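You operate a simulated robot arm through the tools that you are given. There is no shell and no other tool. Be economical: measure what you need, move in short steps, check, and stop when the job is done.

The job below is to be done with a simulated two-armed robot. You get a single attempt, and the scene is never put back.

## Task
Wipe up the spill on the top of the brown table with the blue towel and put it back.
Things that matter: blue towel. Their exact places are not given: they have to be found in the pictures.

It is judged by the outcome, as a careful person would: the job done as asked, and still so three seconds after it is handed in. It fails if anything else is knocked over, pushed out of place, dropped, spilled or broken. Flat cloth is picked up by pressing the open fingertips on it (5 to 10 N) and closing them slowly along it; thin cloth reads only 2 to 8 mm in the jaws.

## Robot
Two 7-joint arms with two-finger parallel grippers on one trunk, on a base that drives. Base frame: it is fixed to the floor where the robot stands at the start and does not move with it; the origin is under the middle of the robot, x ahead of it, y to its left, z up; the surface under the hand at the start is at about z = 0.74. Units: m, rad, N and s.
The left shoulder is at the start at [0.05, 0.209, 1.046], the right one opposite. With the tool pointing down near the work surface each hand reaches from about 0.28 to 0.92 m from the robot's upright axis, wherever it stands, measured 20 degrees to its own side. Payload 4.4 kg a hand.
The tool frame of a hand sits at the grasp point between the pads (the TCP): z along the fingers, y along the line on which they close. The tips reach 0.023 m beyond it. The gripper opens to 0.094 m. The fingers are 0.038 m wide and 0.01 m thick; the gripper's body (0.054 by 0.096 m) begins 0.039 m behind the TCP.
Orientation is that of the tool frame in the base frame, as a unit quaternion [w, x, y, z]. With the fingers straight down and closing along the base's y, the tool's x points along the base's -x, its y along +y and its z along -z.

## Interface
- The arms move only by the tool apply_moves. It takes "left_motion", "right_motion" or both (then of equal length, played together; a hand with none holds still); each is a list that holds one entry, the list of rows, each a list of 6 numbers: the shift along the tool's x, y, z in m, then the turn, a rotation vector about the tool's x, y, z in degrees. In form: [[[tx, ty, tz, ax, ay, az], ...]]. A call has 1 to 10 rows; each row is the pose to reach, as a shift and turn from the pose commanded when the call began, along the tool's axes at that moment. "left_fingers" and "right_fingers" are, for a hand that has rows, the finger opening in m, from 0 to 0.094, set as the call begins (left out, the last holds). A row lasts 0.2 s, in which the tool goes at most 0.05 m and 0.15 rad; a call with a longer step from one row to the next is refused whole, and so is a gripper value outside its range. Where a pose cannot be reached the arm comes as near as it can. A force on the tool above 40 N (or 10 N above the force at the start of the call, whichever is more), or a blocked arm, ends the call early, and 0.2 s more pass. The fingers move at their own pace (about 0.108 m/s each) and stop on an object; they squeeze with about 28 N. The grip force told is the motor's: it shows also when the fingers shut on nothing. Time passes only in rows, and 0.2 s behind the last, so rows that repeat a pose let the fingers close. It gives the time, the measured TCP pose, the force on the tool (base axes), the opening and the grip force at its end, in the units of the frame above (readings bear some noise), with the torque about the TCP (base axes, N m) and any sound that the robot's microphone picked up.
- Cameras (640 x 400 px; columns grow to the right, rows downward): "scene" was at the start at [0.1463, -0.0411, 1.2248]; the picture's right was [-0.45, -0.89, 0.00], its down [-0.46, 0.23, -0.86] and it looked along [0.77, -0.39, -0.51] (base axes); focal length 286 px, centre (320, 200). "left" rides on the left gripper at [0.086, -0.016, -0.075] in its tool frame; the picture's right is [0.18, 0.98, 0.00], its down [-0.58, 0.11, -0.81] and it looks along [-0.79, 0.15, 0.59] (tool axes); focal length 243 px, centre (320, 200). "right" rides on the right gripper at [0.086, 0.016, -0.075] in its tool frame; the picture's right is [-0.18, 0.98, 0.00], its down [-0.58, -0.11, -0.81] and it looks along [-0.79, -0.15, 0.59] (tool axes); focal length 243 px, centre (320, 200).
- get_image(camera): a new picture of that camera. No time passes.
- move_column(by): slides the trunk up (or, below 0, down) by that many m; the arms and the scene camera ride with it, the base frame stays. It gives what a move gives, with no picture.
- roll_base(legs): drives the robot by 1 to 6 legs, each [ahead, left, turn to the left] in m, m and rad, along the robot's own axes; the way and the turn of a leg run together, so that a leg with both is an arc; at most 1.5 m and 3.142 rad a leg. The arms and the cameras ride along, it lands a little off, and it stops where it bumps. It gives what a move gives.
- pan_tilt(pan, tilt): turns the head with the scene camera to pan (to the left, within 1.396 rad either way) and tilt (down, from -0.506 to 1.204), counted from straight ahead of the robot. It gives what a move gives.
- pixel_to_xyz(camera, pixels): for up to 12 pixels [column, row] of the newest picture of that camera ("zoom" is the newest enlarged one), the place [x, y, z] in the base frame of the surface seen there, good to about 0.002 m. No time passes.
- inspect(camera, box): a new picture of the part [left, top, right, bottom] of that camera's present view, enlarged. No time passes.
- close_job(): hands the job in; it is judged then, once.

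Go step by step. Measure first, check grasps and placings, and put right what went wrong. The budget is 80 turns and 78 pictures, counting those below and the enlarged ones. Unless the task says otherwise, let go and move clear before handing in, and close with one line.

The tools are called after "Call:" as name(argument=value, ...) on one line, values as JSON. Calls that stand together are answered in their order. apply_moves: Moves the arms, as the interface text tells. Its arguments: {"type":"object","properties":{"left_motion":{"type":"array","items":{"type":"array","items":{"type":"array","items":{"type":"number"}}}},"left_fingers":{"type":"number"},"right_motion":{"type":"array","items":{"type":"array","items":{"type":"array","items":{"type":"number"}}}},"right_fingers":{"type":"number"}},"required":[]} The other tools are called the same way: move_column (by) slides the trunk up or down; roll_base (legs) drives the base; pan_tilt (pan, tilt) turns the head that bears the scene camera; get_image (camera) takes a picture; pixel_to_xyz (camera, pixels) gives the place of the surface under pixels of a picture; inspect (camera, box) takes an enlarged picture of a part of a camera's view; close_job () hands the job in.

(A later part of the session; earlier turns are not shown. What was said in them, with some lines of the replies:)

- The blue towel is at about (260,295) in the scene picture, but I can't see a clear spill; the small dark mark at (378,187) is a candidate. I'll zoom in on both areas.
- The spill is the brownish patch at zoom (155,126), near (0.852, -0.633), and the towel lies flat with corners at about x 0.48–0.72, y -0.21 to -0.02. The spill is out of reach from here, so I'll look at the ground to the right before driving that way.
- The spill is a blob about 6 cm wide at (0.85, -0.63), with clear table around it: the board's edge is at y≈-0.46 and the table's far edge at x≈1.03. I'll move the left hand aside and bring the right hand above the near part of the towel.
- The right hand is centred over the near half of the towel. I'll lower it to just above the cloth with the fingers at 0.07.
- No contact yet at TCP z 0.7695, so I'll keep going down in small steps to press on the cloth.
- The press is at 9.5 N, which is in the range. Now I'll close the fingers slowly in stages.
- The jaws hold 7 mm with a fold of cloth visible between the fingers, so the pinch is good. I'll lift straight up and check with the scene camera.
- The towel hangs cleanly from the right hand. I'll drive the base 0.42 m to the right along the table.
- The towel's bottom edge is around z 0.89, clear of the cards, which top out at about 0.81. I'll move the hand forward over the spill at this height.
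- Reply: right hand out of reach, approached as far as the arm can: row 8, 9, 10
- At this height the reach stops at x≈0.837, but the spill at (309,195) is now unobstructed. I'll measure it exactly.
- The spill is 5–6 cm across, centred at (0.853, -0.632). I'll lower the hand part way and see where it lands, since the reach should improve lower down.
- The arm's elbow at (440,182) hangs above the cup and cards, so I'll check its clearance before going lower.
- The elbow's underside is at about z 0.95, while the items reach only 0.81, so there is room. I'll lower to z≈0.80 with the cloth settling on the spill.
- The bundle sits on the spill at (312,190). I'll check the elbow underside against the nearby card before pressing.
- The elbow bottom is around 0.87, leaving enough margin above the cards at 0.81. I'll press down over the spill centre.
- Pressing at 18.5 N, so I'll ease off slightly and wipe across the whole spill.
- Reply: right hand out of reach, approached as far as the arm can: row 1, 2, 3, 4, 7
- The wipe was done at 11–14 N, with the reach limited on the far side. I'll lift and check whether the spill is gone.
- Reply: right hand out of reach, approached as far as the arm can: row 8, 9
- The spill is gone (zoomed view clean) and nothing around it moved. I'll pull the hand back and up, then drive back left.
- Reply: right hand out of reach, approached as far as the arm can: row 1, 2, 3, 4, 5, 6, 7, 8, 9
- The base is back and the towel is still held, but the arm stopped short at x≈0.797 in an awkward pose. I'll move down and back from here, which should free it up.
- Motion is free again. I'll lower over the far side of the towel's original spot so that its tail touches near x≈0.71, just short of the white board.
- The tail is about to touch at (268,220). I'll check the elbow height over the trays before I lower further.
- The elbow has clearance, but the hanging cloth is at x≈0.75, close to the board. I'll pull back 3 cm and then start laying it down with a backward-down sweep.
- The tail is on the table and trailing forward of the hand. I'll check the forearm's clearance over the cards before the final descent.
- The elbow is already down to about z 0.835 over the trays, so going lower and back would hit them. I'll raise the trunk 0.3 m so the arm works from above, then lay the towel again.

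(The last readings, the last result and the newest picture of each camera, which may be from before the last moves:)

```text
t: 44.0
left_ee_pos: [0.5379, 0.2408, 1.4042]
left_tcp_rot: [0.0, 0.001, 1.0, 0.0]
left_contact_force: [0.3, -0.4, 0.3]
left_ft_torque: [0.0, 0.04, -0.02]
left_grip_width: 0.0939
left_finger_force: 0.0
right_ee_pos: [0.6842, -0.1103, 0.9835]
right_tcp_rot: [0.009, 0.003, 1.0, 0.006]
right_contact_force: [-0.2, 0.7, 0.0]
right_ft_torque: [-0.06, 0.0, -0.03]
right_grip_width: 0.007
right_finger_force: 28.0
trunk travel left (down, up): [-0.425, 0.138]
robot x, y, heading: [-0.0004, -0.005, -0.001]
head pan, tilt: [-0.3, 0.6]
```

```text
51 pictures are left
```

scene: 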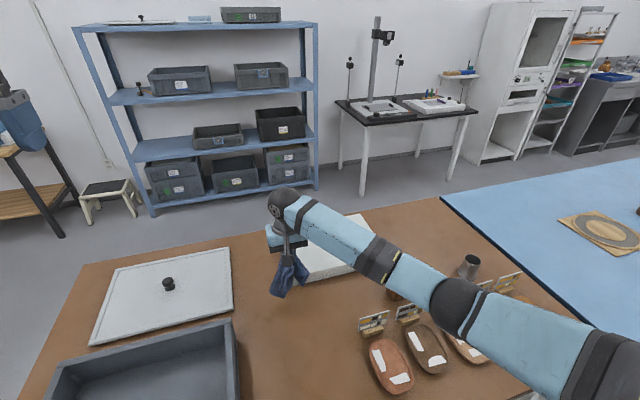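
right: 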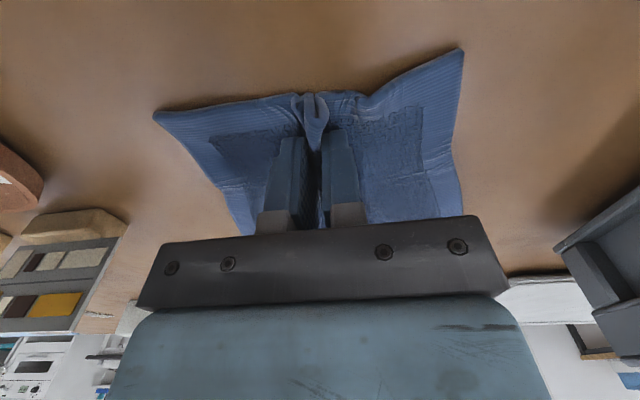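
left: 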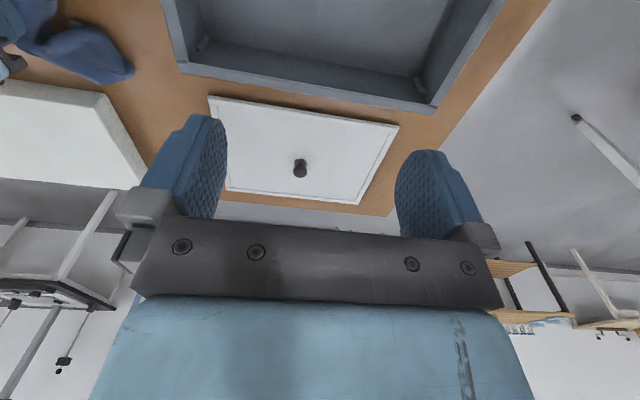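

Now I'll tilt the head down for a better look and measure the elbow's height in this configuration.

Call:
pan_tilt(pan=-0.3, tilt=0.95)

Call:
get_image(camera="scene")

```text
t: 44.8
left_ee_pos: [0.5387, 0.2414, 1.4036]
left_tcp_rot: [0.0, 0.001, 1.0, 0.0]
left_contact_force: [0.0, 0.7, -0.2]
left_ft_torque: [0.02, 0.0, 0.0]
left_grip_width: 0.0939
left_finger_force: 0.1
right_ee_pos: [0.6851, -0.1097, 0.9852]
right_tcp_rot: [0.008, 0.002, 1.0, 0.006]
right_contact_force: [0.3, 0.1, 0.4]
right_ft_torque: [-0.03, 0.0, -0.02]
right_grip_width: 0.0069
right_finger_force: 27.6
trunk travel left (down, up): [-0.425, 0.138]
robot x, y, heading: [0.001, -0.0057, 0.005]
head pan, tilt: [-0.3, 0.949]
```

```text
50 pictures are left
```

scene: 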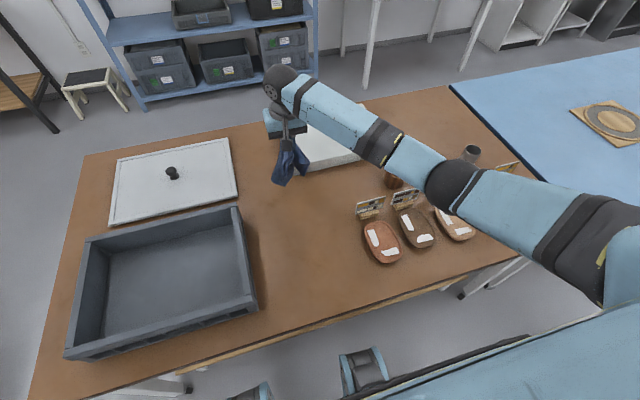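

Call:
pixel_to_xyz(camera="scene", pixels=[[435, 200], [445, 210], [430, 190], [465, 218], [380, 165], [280, 184], [304, 172], [310, 170], [325, 168]])

```text
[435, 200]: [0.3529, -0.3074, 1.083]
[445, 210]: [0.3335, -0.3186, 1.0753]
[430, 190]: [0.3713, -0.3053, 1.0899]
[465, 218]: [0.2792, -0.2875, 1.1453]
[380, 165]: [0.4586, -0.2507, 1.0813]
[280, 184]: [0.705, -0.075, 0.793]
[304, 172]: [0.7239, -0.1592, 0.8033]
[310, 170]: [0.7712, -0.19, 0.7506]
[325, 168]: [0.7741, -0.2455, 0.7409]
```

The elbow is now at z≈1.08, well clear, and the towel's bottom is at x≈0.71 with the board edge at 0.77. I'll start the lay-down sweep.

Call:
apply_moves(right_motion=[[[0.0, -0.001, 0.02, 0, 0, 0], [0.005, -0.003, 0.04, 0, 0, 0], [0.02, -0.004, 0.048, 0, 0, 0], [0.04, -0.004, 0.056, 0, 0, 0], [0.06, -0.004, 0.067, 0, 0, 0], [0.08, -0.004, 0.08, 0, 0, 0], [0.098, -0.004, 0.095, 0, 0, 0], [0.115, -0.004, 0.11, 0, 0, 0]]])

Call:
inspect(camera="scene", box=[200, 80, 440, 230])

```text
t: 46.6
left_ee_pos: [0.5372, 0.2411, 1.4034]
left_tcp_rot: [0.0, 0.001, 1.0, 0.001]
left_contact_force: [-0.3, 0.2, 0.2]
left_ft_torque: [0.0, 0.01, -0.01]
left_grip_width: 0.0939
left_finger_force: 0.1
right_ee_pos: [0.5727, -0.1129, 0.8709]
right_tcp_rot: [0.009, 0.001, 1.0, 0.007]
right_contact_force: [-0.2, -0.3, 0.2]
right_ft_torque: [-0.09, 0.01, -0.02]
right_grip_width: 0.0068
right_finger_force: 28.2
trunk travel left (down, up): [-0.425, 0.138]
robot x, y, heading: [-0.0006, -0.003, -0.002]
head pan, tilt: [-0.3, 0.949]
```

```text
2.67 times, centred on (320, 155) of scene
```

zoom: 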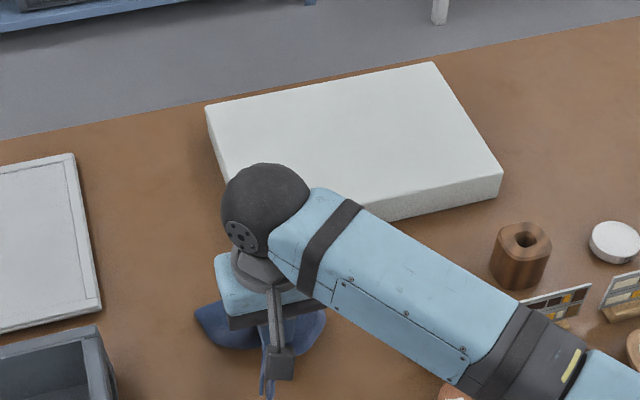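

The cloth is spreading forward under the hand as intended. I'll finish the sweep down to the towel's original near edge.

Call:
apply_moves(right_motion=[[[0.015, 0, 0.015, 0, 0, 0], [0.028, 0, 0.03, 0, 0, 0], [0.038, 0, 0.048, 0, 0, 0], [0.046, 0, 0.066, 0, 0, 0], [0.054, 0, 0.082, 0, 0, 0], [0.058, 0, 0.094, 0, 0, 0], [0.058, 0, 0.1, 0, 0, 0]]])

Call:
get_image(camera="scene")

Call:
get_image(camera="right")

```text
t: 48.2
left_ee_pos: [0.5351, 0.2409, 1.4049]
left_tcp_rot: [0.0, 0.001, 1.0, 0.001]
left_contact_force: [0.0, 0.2, -0.2]
left_ft_torque: [0.01, -0.02, 0.02]
left_grip_width: 0.094
left_finger_force: 0.0
right_ee_pos: [0.5154, -0.1123, 0.7736]
right_tcp_rot: [0.01, 0.001, 1.0, 0.006]
right_contact_force: [0.3, 0.2, 14.9]
right_ft_torque: [-0.17, -0.05, 0.0]
right_grip_width: 0.0071
right_finger_force: 27.4
trunk travel left (down, up): [-0.425, 0.138]
robot x, y, heading: [-0.0007, -0.0032, -0.003]
head pan, tilt: [-0.3, 0.949]
```

```text
48 pictures are left
```

scene: 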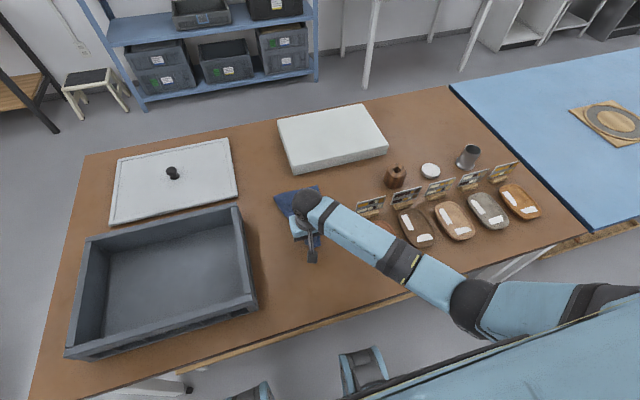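

```text
47 pictures are left
```

right: 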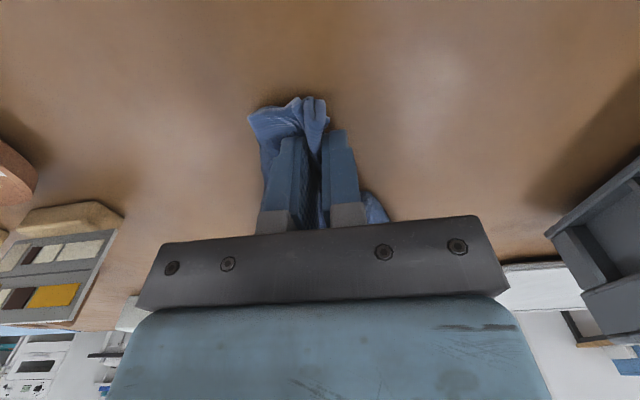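

The towel is back over its spot, bunched at the pinch. I'll ease the pressure and open the fingers slowly so they spread the fold outward.

Call:
apply_moves(right_motion=[[[0, 0, -0.001, 0, 0, 0]]], right_fingers=0.025)

Call:
apply_moves(right_motion=[[[0, 0, 0, 0, 0, 0]]], right_fingers=0.05)

Call:
apply_moves(right_motion=[[[0, 0, 0, 0, 0, 0], [0, 0, 0, 0, 0, 0]]], right_fingers=0.08)

Call:
apply_moves(right_motion=[[[0, 0, -0.01, 0, 0, 0], [0, 0, -0.03, 0, 0, 0], [0, 0, -0.07, 0, 0, 0], [0, 0, -0.11, 0, 0, 0], [0, 0, -0.15, 0, 0, 0], [0, 0, -0.19, 0, 0, 0], [0, 0, -0.23, 0, 0, 0]]])

Call:
get_image(camera="scene")

Call:
get_image(camera="right")

```text
t: 48.6
left_ee_pos: [0.5358, 0.2427, 1.4042]
left_tcp_rot: [0.001, 0.001, 1.0, 0.0]
left_contact_force: [0.5, 0.5, 0.7]
left_ft_torque: [0.01, 0.0, 0.0]
left_grip_width: 0.0941
left_finger_force: 0.0
right_ee_pos: [0.5147, -0.1113, 0.7732]
right_tcp_rot: [0.01, 0.001, 1.0, 0.006]
right_contact_force: [1.7, 4.8, 15.0]
right_ft_torque: [-0.17, -0.03, 0.03]
right_grip_width: 0.0233
right_finger_force: 0.0
trunk travel left (down, up): [-0.425, 0.138]
robot x, y, heading: [0.0001, -0.0025, -0.002]
head pan, tilt: [-0.3, 0.949]
```

```text
t: 49.0
left_ee_pos: [0.5361, 0.2415, 1.4043]
left_tcp_rot: [0.001, 0.001, 1.0, 0.0]
left_contact_force: [-0.9, -0.2, 0.1]
left_ft_torque: [0.05, 0.0, 0.0]
left_grip_width: 0.0939
left_finger_force: 0.0
right_ee_pos: [0.5139, -0.1115, 0.7732]
right_tcp_rot: [0.01, 0.001, 1.0, 0.007]
right_contact_force: [0.3, 4.0, 17.5]
right_ft_torque: [-0.45, -0.08, 0.04]
right_grip_width: 0.0481
right_finger_force: 0.1
trunk travel left (down, up): [-0.425, 0.138]
robot x, y, heading: [-0.0018, -0.0023, -0.003]
head pan, tilt: [-0.3, 0.949]
```

```text
t: 49.6
left_ee_pos: [0.5359, 0.2412, 1.4056]
left_tcp_rot: [0.001, 0.001, 1.0, 0.0]
left_contact_force: [0.1, -0.2, -0.2]
left_ft_torque: [-0.01, 0.01, -0.02]
left_grip_width: 0.0938
left_finger_force: 0.1
right_ee_pos: [0.5143, -0.1115, 0.7727]
right_tcp_rot: [0.01, 0.002, 1.0, 0.007]
right_contact_force: [-0.2, 5.1, 19.4]
right_ft_torque: [-0.75, -0.01, 0.03]
right_grip_width: 0.0777
right_finger_force: 0.1
trunk travel left (down, up): [-0.425, 0.138]
robot x, y, heading: [0.0037, -0.0061, 0.001]
head pan, tilt: [-0.3, 0.949]
```

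```text
t: 51.2
left_ee_pos: [0.5391, 0.2397, 1.4023]
left_tcp_rot: [0.0, 0.001, 1.0, 0.001]
left_contact_force: [0.3, -0.9, 0.2]
left_ft_torque: [-0.01, 0.03, 0.0]
left_grip_width: 0.0938
left_finger_force: 0.1
right_ee_pos: [0.5122, -0.1156, 0.9996]
right_tcp_rot: [0.007, 0.003, 1.0, 0.006]
right_contact_force: [0.2, 0.3, -0.7]
right_ft_torque: [-0.01, -0.02, -0.03]
right_grip_width: 0.0798
right_finger_force: 0.0
trunk travel left (down, up): [-0.425, 0.138]
robot x, y, heading: [0.0044, -0.0056, -0.005]
head pan, tilt: [-0.3, 0.949]
```

```text
46 pictures are left
```

scene: 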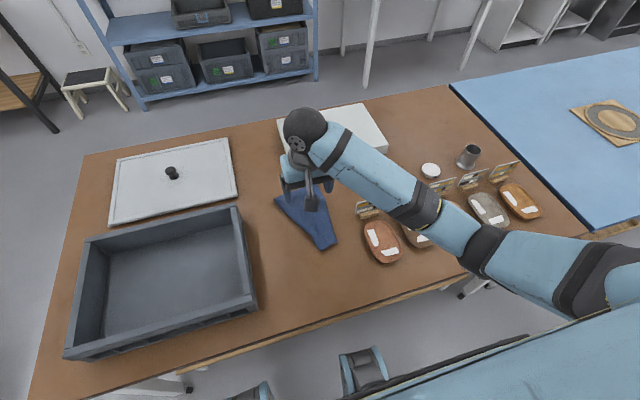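

```text
45 pictures are left
```

right: 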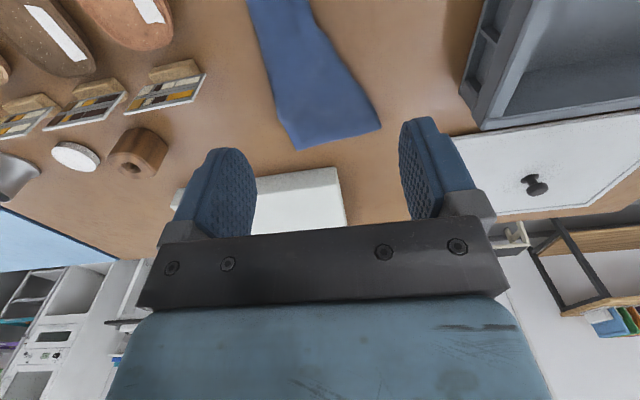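

Released; the towel lies on its original spot, though one side looks folded. I'll move the hand clear and look closely.

Call:
apply_moves(right_motion=[[[0, -0.02, -0.04, 0, 0, 0], [0, -0.05, -0.07, 0, 0, 0], [0, -0.09, -0.09, 0, 0, 0], [0, -0.13, -0.1, 0, 0, 0], [0, -0.17, -0.1, 0, 0, 0], [0, -0.21, -0.1, 0, 0, 0], [0, -0.25, -0.1, 0, 0, 0]]])

Call:
get_image(camera="scene")

Call:
inspect(camera="scene", box=[240, 150, 400, 260])

```text
t: 52.8
left_ee_pos: [0.5366, 0.2394, 1.4047]
left_tcp_rot: [0.0, 0.001, 1.0, 0.0]
left_contact_force: [0.3, 0.3, -0.8]
left_ft_torque: [0.01, 0.03, 0.0]
left_grip_width: 0.0941
left_finger_force: 0.0
right_ee_pos: [0.5093, -0.3665, 1.0969]
right_tcp_rot: [0.009, 0.001, 1.0, 0.007]
right_contact_force: [0.4, -0.2, 0.0]
right_ft_torque: [0.05, 0.03, 0.0]
right_grip_width: 0.0799
right_finger_force: 0.1
trunk travel left (down, up): [-0.425, 0.138]
robot x, y, heading: [-0.002, -0.0022, 0.002]
head pan, tilt: [-0.3, 0.949]
```

```text
44 pictures are left
```

scene: 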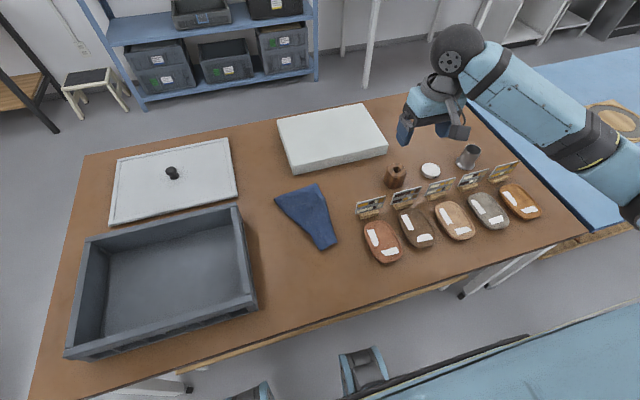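

```text
3.64 times, centred on (320, 205) of scene
```

zoom: 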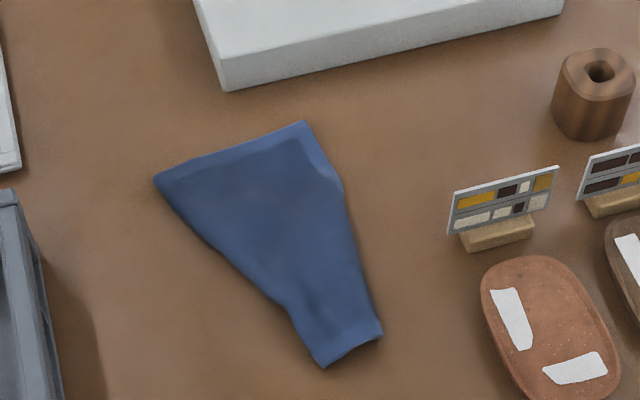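

The towel is on its old spot with the far edge spread, but its near half is narrowed and tucked under. I'll measure how it lies compared with the original.

Call:
pixel_to_xyz(camera="zoom", pixels=[[157, 180], [303, 124], [340, 185], [380, 335], [323, 364], [288, 308], [230, 250], [270, 230], [340, 310]])

```text
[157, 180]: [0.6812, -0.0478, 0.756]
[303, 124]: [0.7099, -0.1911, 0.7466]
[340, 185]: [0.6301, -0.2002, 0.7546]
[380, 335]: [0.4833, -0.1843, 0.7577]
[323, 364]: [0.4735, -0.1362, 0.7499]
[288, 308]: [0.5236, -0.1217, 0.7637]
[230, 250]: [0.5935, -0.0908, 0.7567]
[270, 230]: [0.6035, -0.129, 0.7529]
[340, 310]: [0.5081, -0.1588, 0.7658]
```

The towel is released and at rest on its original spot: it spans x 0.47–0.71 and is centred within about 2 cm of where it was. The spill area was seen clean and every other item still stands in place, so I'm handing in.

Call:
close_job()

```text
The job is handed in.
```

I wiped up the spill and put the blue towel back on its original spot, centred within about 2 cm, but it isn't as flat as before: its near half is narrowed and tucked under. Nothing else looked moved or knocked over in the last pictures.
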